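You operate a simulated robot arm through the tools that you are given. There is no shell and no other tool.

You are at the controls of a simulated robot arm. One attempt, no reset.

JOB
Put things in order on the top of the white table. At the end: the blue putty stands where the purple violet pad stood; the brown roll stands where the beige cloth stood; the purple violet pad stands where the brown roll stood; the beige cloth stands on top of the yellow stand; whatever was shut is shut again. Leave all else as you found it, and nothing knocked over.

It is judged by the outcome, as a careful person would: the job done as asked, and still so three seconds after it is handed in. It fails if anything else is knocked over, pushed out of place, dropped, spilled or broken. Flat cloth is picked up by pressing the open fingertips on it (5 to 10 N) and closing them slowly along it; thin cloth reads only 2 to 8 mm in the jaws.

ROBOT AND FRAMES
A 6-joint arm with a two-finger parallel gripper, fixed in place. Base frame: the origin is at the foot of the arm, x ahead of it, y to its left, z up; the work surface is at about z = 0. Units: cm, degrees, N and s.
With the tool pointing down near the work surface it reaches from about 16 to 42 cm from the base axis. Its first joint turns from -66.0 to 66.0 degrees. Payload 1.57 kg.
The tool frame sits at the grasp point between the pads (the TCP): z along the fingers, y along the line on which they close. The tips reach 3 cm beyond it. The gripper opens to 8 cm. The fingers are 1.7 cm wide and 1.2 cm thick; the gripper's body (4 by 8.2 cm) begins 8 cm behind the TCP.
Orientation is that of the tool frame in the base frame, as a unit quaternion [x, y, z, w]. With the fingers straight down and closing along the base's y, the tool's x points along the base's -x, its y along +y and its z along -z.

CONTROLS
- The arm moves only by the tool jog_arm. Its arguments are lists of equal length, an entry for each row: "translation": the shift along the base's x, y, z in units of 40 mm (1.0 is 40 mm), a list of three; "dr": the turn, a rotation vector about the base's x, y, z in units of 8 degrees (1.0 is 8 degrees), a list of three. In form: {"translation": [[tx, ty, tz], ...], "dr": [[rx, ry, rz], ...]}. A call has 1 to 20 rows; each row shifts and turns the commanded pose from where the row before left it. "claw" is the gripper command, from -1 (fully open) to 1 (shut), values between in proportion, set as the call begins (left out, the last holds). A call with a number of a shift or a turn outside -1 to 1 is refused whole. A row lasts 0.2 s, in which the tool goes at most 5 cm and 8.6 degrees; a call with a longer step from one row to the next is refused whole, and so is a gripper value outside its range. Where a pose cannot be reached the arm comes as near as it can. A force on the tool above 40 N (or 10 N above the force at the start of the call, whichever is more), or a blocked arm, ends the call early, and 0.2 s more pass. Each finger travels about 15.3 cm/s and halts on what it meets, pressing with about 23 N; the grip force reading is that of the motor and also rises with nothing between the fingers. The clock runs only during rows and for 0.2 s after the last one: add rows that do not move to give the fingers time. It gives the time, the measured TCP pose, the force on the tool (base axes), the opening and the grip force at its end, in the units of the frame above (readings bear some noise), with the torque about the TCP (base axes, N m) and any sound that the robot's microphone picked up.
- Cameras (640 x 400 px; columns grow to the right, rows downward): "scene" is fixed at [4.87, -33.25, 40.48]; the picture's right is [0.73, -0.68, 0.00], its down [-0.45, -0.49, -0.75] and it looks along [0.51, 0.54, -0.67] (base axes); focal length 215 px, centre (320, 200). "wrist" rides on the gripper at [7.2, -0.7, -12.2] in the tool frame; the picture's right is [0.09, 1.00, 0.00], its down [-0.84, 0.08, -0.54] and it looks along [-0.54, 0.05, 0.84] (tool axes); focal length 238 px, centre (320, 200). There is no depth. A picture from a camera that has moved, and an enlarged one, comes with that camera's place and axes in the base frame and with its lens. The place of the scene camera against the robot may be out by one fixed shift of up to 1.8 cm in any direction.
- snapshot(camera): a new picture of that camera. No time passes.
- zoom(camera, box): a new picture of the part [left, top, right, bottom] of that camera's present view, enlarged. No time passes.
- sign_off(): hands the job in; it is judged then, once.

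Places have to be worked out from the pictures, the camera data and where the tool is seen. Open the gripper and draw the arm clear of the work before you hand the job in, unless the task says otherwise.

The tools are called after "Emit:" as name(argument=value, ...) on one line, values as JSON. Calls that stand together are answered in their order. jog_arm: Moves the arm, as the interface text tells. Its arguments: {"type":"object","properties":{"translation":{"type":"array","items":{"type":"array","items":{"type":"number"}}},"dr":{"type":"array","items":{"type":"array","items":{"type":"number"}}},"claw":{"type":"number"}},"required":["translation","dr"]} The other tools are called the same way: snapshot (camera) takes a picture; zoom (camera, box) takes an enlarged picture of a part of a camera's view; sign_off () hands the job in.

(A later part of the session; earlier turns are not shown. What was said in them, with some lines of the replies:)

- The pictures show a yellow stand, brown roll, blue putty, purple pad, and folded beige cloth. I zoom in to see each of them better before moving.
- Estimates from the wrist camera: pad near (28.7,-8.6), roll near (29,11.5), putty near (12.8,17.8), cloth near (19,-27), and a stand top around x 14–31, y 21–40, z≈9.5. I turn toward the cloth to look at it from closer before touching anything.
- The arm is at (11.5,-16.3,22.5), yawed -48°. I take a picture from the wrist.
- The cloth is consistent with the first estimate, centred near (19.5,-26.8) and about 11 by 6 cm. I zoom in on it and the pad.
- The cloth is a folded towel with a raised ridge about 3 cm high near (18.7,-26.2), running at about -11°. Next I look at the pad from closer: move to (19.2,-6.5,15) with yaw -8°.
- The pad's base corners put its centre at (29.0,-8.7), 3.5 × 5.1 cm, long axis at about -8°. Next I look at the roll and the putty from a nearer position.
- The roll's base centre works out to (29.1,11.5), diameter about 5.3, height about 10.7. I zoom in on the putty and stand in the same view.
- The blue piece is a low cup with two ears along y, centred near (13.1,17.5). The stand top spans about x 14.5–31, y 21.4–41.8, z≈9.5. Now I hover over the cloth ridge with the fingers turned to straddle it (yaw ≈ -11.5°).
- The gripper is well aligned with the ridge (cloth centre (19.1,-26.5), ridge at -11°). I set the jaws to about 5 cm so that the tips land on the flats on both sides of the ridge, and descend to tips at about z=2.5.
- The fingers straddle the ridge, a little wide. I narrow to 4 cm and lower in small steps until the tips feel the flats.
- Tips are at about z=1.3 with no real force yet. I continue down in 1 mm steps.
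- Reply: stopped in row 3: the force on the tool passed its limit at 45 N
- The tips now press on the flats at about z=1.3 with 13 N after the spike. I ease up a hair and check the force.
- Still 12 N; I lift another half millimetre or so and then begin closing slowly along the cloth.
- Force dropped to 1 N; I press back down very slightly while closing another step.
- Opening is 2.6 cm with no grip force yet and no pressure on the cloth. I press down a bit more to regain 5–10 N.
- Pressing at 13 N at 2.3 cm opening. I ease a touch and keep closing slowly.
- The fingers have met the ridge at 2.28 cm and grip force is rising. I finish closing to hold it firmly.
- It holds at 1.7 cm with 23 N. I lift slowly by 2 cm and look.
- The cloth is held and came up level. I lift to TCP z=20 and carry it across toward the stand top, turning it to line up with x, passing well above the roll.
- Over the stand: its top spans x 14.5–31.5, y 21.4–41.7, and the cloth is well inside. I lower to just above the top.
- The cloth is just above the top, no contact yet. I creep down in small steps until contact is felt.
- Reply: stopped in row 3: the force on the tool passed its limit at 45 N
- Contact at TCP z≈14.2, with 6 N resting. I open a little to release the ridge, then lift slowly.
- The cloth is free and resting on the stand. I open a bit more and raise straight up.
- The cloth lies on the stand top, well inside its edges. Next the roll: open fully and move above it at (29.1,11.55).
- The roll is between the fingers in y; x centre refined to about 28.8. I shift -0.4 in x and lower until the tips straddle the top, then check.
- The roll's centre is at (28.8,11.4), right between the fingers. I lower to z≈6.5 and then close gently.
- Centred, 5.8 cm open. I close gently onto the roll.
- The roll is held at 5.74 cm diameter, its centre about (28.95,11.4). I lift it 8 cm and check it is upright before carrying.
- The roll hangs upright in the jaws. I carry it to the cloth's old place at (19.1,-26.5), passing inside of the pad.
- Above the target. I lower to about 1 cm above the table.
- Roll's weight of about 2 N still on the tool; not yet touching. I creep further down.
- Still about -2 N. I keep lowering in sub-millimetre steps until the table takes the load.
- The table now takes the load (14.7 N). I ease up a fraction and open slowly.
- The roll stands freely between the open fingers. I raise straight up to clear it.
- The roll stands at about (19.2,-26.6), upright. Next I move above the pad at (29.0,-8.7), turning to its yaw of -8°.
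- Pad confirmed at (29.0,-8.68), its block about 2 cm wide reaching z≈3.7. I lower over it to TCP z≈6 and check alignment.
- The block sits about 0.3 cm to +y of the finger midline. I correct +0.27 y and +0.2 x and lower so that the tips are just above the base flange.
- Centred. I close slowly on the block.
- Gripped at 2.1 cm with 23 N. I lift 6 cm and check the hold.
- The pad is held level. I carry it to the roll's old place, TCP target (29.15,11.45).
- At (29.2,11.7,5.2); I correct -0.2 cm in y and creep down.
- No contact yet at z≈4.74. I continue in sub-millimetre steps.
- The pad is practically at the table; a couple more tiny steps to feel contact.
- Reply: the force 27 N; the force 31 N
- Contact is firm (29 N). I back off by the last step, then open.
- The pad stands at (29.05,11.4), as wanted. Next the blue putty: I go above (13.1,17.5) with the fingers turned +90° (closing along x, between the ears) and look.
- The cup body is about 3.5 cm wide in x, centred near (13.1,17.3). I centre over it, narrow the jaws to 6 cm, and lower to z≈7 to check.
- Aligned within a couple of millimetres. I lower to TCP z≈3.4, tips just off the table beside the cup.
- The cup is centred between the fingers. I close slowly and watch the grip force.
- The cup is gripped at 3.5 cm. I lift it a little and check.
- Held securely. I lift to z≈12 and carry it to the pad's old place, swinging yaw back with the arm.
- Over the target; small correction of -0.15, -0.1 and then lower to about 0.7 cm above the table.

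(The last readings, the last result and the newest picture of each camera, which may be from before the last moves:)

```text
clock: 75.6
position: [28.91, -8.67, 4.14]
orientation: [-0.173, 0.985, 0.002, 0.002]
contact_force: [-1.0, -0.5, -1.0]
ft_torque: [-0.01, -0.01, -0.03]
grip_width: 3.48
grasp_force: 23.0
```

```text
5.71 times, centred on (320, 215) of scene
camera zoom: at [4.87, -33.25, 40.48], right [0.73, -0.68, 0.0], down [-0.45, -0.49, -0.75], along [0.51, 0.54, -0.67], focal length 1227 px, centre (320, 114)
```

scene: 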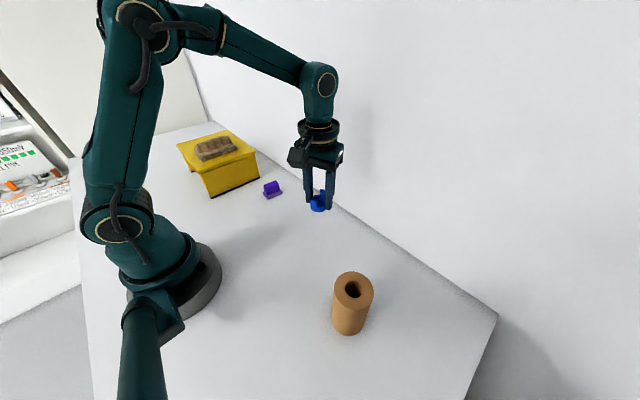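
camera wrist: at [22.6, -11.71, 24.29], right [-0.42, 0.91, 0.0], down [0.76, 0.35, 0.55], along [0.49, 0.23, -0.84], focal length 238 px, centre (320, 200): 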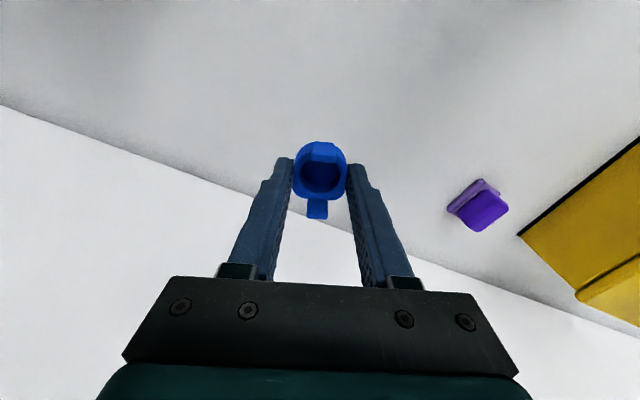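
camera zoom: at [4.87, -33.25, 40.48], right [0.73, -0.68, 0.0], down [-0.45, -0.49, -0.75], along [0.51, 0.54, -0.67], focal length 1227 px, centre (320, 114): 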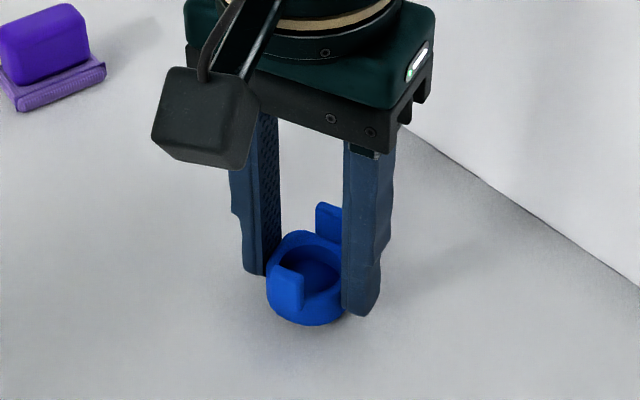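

At z=4.1; a small +0.2 x correction and down further.

Emit:
jog_arm(translation=[[0.05, 0, -0.05], [0, 0, -0.05], [0, 0, -0.03], [0, 0, 0]], dr=[[0, 0, 0], [0, 0, 0], [0, 0, 0], [0, 0, 0]])

Emit:
jog_arm(translation=[[0, 0, -0.015], [0, 0, 0]], dr=[[0, 0, 0], [0, 0, 0]])

```text
clock: 76.6
position: [29.08, -8.7, 3.59]
orientation: [-0.172, 0.985, 0.002, 0.003]
contact_force: [0.4, 0.7, 0.2]
ft_torque: [0.01, -0.03, -0.03]
grip_width: 3.49
grasp_force: 23.0
```

```text
clock: 77.2
position: [29.02, -8.7, 3.53]
orientation: [-0.174, 0.985, 0.002, 0.002]
contact_force: [0.5, -0.9, 0.0]
ft_torque: [-0.03, 0.0, -0.03]
grip_width: 3.5
grasp_force: 23.1
```

No contact yet; I continue in 0.6 mm steps.

Emit:
jog_arm(translation=[[0, 0, -0.015], [0, 0, 0]], dr=[[0, 0, 0], [0, 0, 0]])

Emit:
jog_arm(translation=[[0, 0, -0.012], [0, 0, 0]], dr=[[0, 0, 0], [0, 0, 0]])

```text
clock: 77.8
position: [29.03, -8.64, 3.4]
orientation: [-0.172, 0.985, 0.001, 0.002]
contact_force: [-0.9, -1.1, 2.9]
ft_torque: [-0.05, 0.0, -0.01]
grip_width: 3.48
grasp_force: 23.2
```

```text
clock: 78.4
position: [29.13, -8.65, 3.45]
orientation: [-0.173, 0.985, 0.001, 0.002]
contact_force: [-5.7, 1.6, 17.7]
ft_torque: [0.03, 0.14, -0.02]
grip_width: 3.49
grasp_force: 23.1
```

The cup is on the table (17.7 N). I ease up a hair, then open in steps and look.

Emit:
jog_arm(translation=[[0, 0, 0.01], [0, 0, 0]], dr=[[0, 0, 0], [0, 0, 0]])

Emit:
jog_arm(translation=[[0, 0, 0], [0, 0, 0]], dr=[[0, 0, 0], [0, 0, 0]], claw=0.05)

Emit:
jog_arm(translation=[[0, 0, 0], [0, 0, 0]], dr=[[0, 0, 0], [0, 0, 0]], claw=-0.5)

Emit:
zoom(camera="wrist", box=[240, 60, 400, 240])

```text
clock: 79.0
position: [29.02, -8.58, 3.44]
orientation: [-0.172, 0.985, 0.002, 0.003]
contact_force: [0.3, 0.2, -0.3]
ft_torque: [0.02, 0.01, 0.01]
grip_width: 3.48
grasp_force: 23.1
```

```text
clock: 79.6
position: [29.05, -8.77, 3.48]
orientation: [-0.173, 0.985, 0.002, 0.002]
contact_force: [-0.4, -0.1, -0.4]
ft_torque: [0.0, -0.03, -0.02]
grip_width: 3.8
grasp_force: 0.1
```

```text
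clock: 80.2
position: [29.13, -8.67, 3.4]
orientation: [-0.172, 0.985, 0.003, 0.002]
contact_force: [0.6, -0.5, -0.7]
ft_torque: [0.01, 0.06, -0.03]
grip_width: 6.0
grasp_force: 0.1
```

```text
2.22 times, centred on (320, 150) of wrist
camera zoom: at [22.55, -11.82, 15.63], right [-0.42, 0.91, 0.0], down [0.76, 0.35, 0.55], along [0.49, 0.23, -0.84], focal length 530 px, centre (320, 311)
```

zoom: 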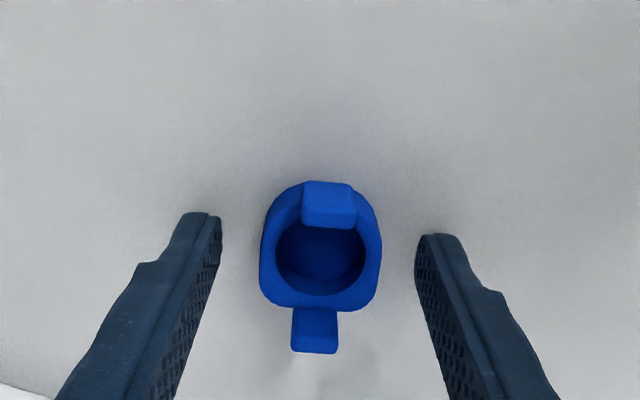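

The cup is free and stands level. I raise straight up and inspect everything.

Emit:
jog_arm(translation=[[0, 0, 0.2], [0, 0, 0.5], [0, 0, 0.7], [0, 0, 0.8], [0, 0, 0.8], [0, 0, 0.4], [0, 0, 0]], dr=[[0, 0, 0], [0, 0, 0], [0, 0, 0], [0, 0, 0], [0, 0, 0], [0, 0, 0], [0, 0, 0]])

Emit:
snapshot(camera="wrist")

Emit:
zoom(camera="wrist", box=[250, 60, 390, 180])

Emit:
snapshot(camera="scene")

```text
clock: 81.8
position: [29.11, -8.64, 16.95]
orientation: [-0.174, 0.985, 0.002, 0.002]
contact_force: [-0.5, -0.2, 0.0]
ft_torque: [0.0, 0.02, -0.03]
grip_width: 6.02
grasp_force: 0.1
```

```text
taken
camera wrist: at [22.63, -11.78, 29.15], right [-0.42, 0.91, 0.0], down [0.76, 0.35, 0.55], along [0.49, 0.23, -0.84], focal length 238 px, centre (320, 200)
```

wrist: 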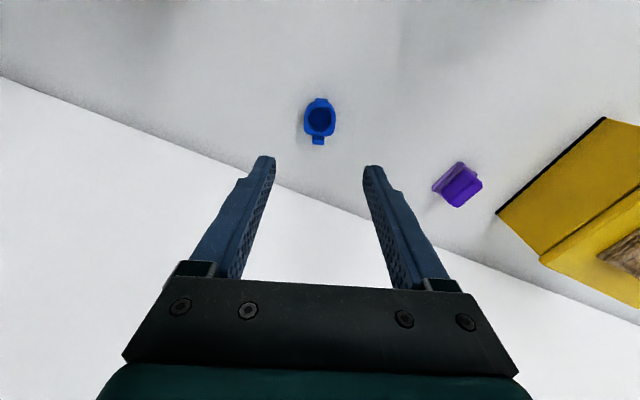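

```text
3.33 times, centred on (320, 120) of wrist
camera zoom: at [22.63, -11.78, 29.15], right [-0.42, 0.91, 0.0], down [0.76, 0.35, 0.55], along [0.49, 0.23, -0.84], focal length 794 px, centre (320, 467)
```

zoom: 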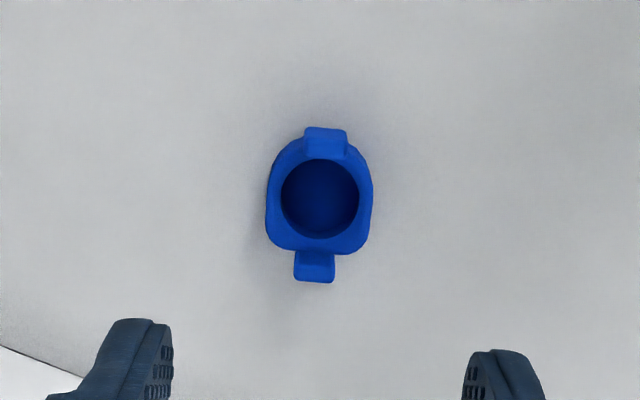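

```text
taken
```

scene: 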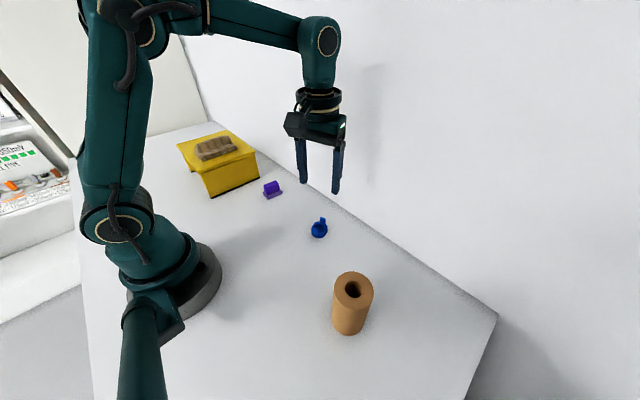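

The cup is at about (28.9,-8.8), right where the pad was. I compare the stand's place with the first picture and check the cloth on it.

Emit:
zoom(camera="scene", box=[160, 110, 300, 230])

Emit:
zoom(camera="scene", box=[280, 200, 400, 370])

```text
3.33 times, centred on (230, 170) of scene
camera zoom: at [4.87, -33.25, 40.48], right [0.73, -0.68, 0.0], down [-0.45, -0.49, -0.75], along [0.51, 0.54, -0.67], focal length 716 px, centre (620, 300)
```

zoom: 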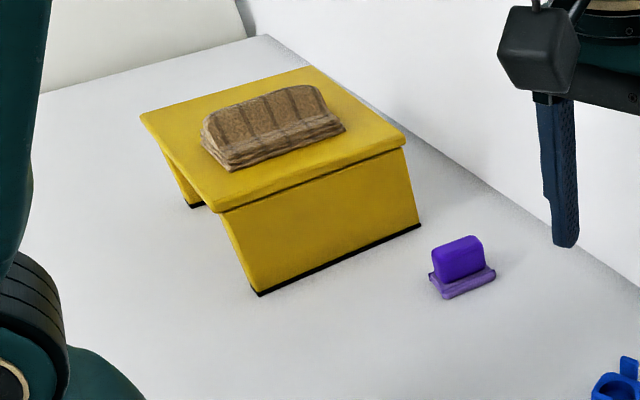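

```text
2.35 times, centred on (340, 285) of scene
camera zoom: at [4.87, -33.25, 40.48], right [0.73, -0.68, 0.0], down [-0.45, -0.49, -0.75], along [0.51, 0.54, -0.67], focal length 505 px, centre (273, 0)
```

zoom: 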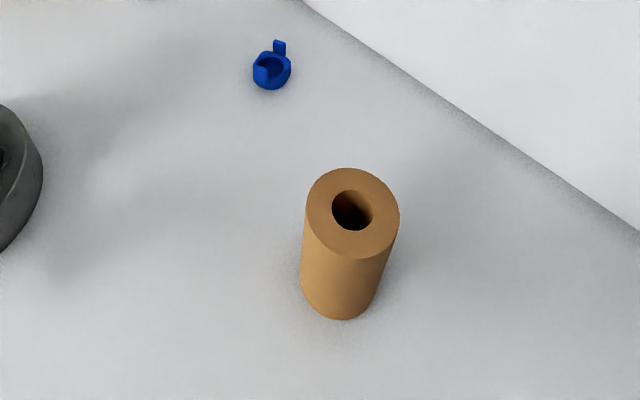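

The stand has not moved and everything stands in its wanted place. I open fully and draw the arm back up near its starting pose.

Emit:
jog_arm(translation=[[0, 0, 0.5], [-0.3, 0.15, 0.5], [-0.4, 0.25, 0.5], [-0.5, 0.25, 0.5], [-0.46, 0.25, 0.38], [0, 0, 0], [0, 0, 0], [0, 0, 0]], dr=[[0, 0, -0.5], [0, 0, -0.5], [0, 0, -0.5], [0, 0, -0.5], [0, 0, -0.5], [0, 0, 0], [0, 0, 0], [0, 0, 0]], claw=-1)

Emit:
snapshot(camera="scene")

Emit:
snapshot(camera="wrist")

```text
clock: 83.6
position: [22.53, -5.02, 26.52]
orientation: [0.001, 1.0, 0.002, 0.003]
contact_force: [-0.6, -0.2, -0.5]
ft_torque: [-0.02, 0.02, 0.0]
grip_width: 7.97
grasp_force: 0.0
```

```text
taken
```

scene: 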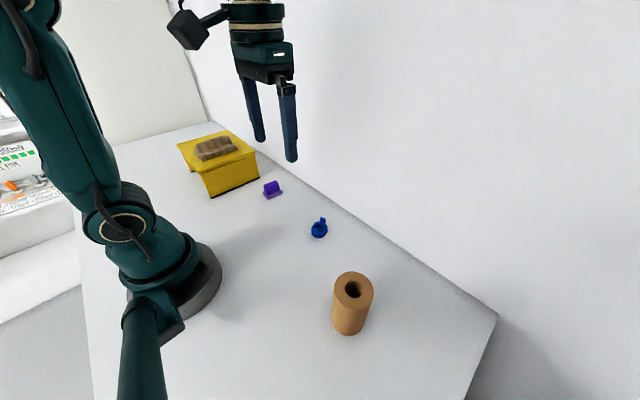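

```text
taken
camera wrist: at [15.28, -5.79, 38.71], right [-0.09, 1.0, 0.0], down [0.83, 0.07, 0.55], along [0.54, 0.05, -0.84], focal length 238 px, centre (320, 200)
```

wrist: 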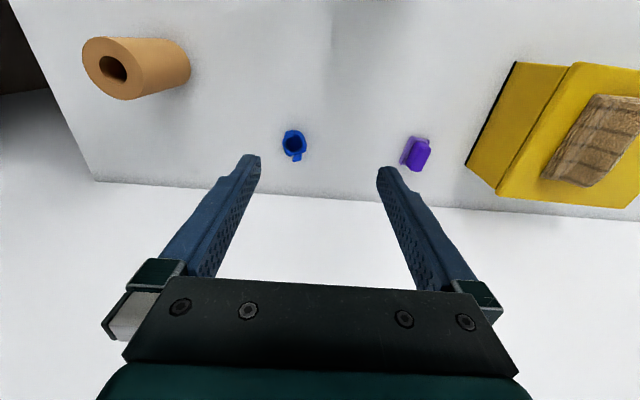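

Both pictures show the putty on the pad's spot, the roll on the cloth's spot, the pad on the roll's spot, and the cloth on the stand. Nothing has fallen, nothing needed shutting, the gripper is open and the arm is clear, so I hand the job in.

Emit:
sign_off()

```text
The job is handed in.
```

The job is handed in, and all four moves are done. I don't have the judge's result.

| Item | Where it stands now | Target |
|---|---|---|
| Beige cloth | Flat on top of the yellow stand, well inside its edges | On top of the stand |
| Brown roll | About (19.2, -26.6), upright | Cloth's old place, (19.1, -26.5) |
| Purple violet pad | About (29.05, 11.4) | Roll's old place, (28.95, 11.4) |
| Blue putty | About (28.9, -8.8), upright | Pad's old place, (29.0, -8.7) |

- **Positions:** they are in cm, worked out from the wrist camera.
- **Putty turned:** it now sits about 70° round from how it first stood, because the gripper turned with the arm on the way over.
- **Cloth turned:** it lies about 11° round from how it lay on the table.
- **Force limit:** the 40 N force limit stopped the arm twice, once pressing on the cloth and once setting it on the stand. I saw no damage, and the stand did not move.
- **Nothing shut:** I saw nothing that had been shut, so nothing needed closing.

The final pictures show nothing knocked over. The gripper is open and the arm is back near its starting pose.
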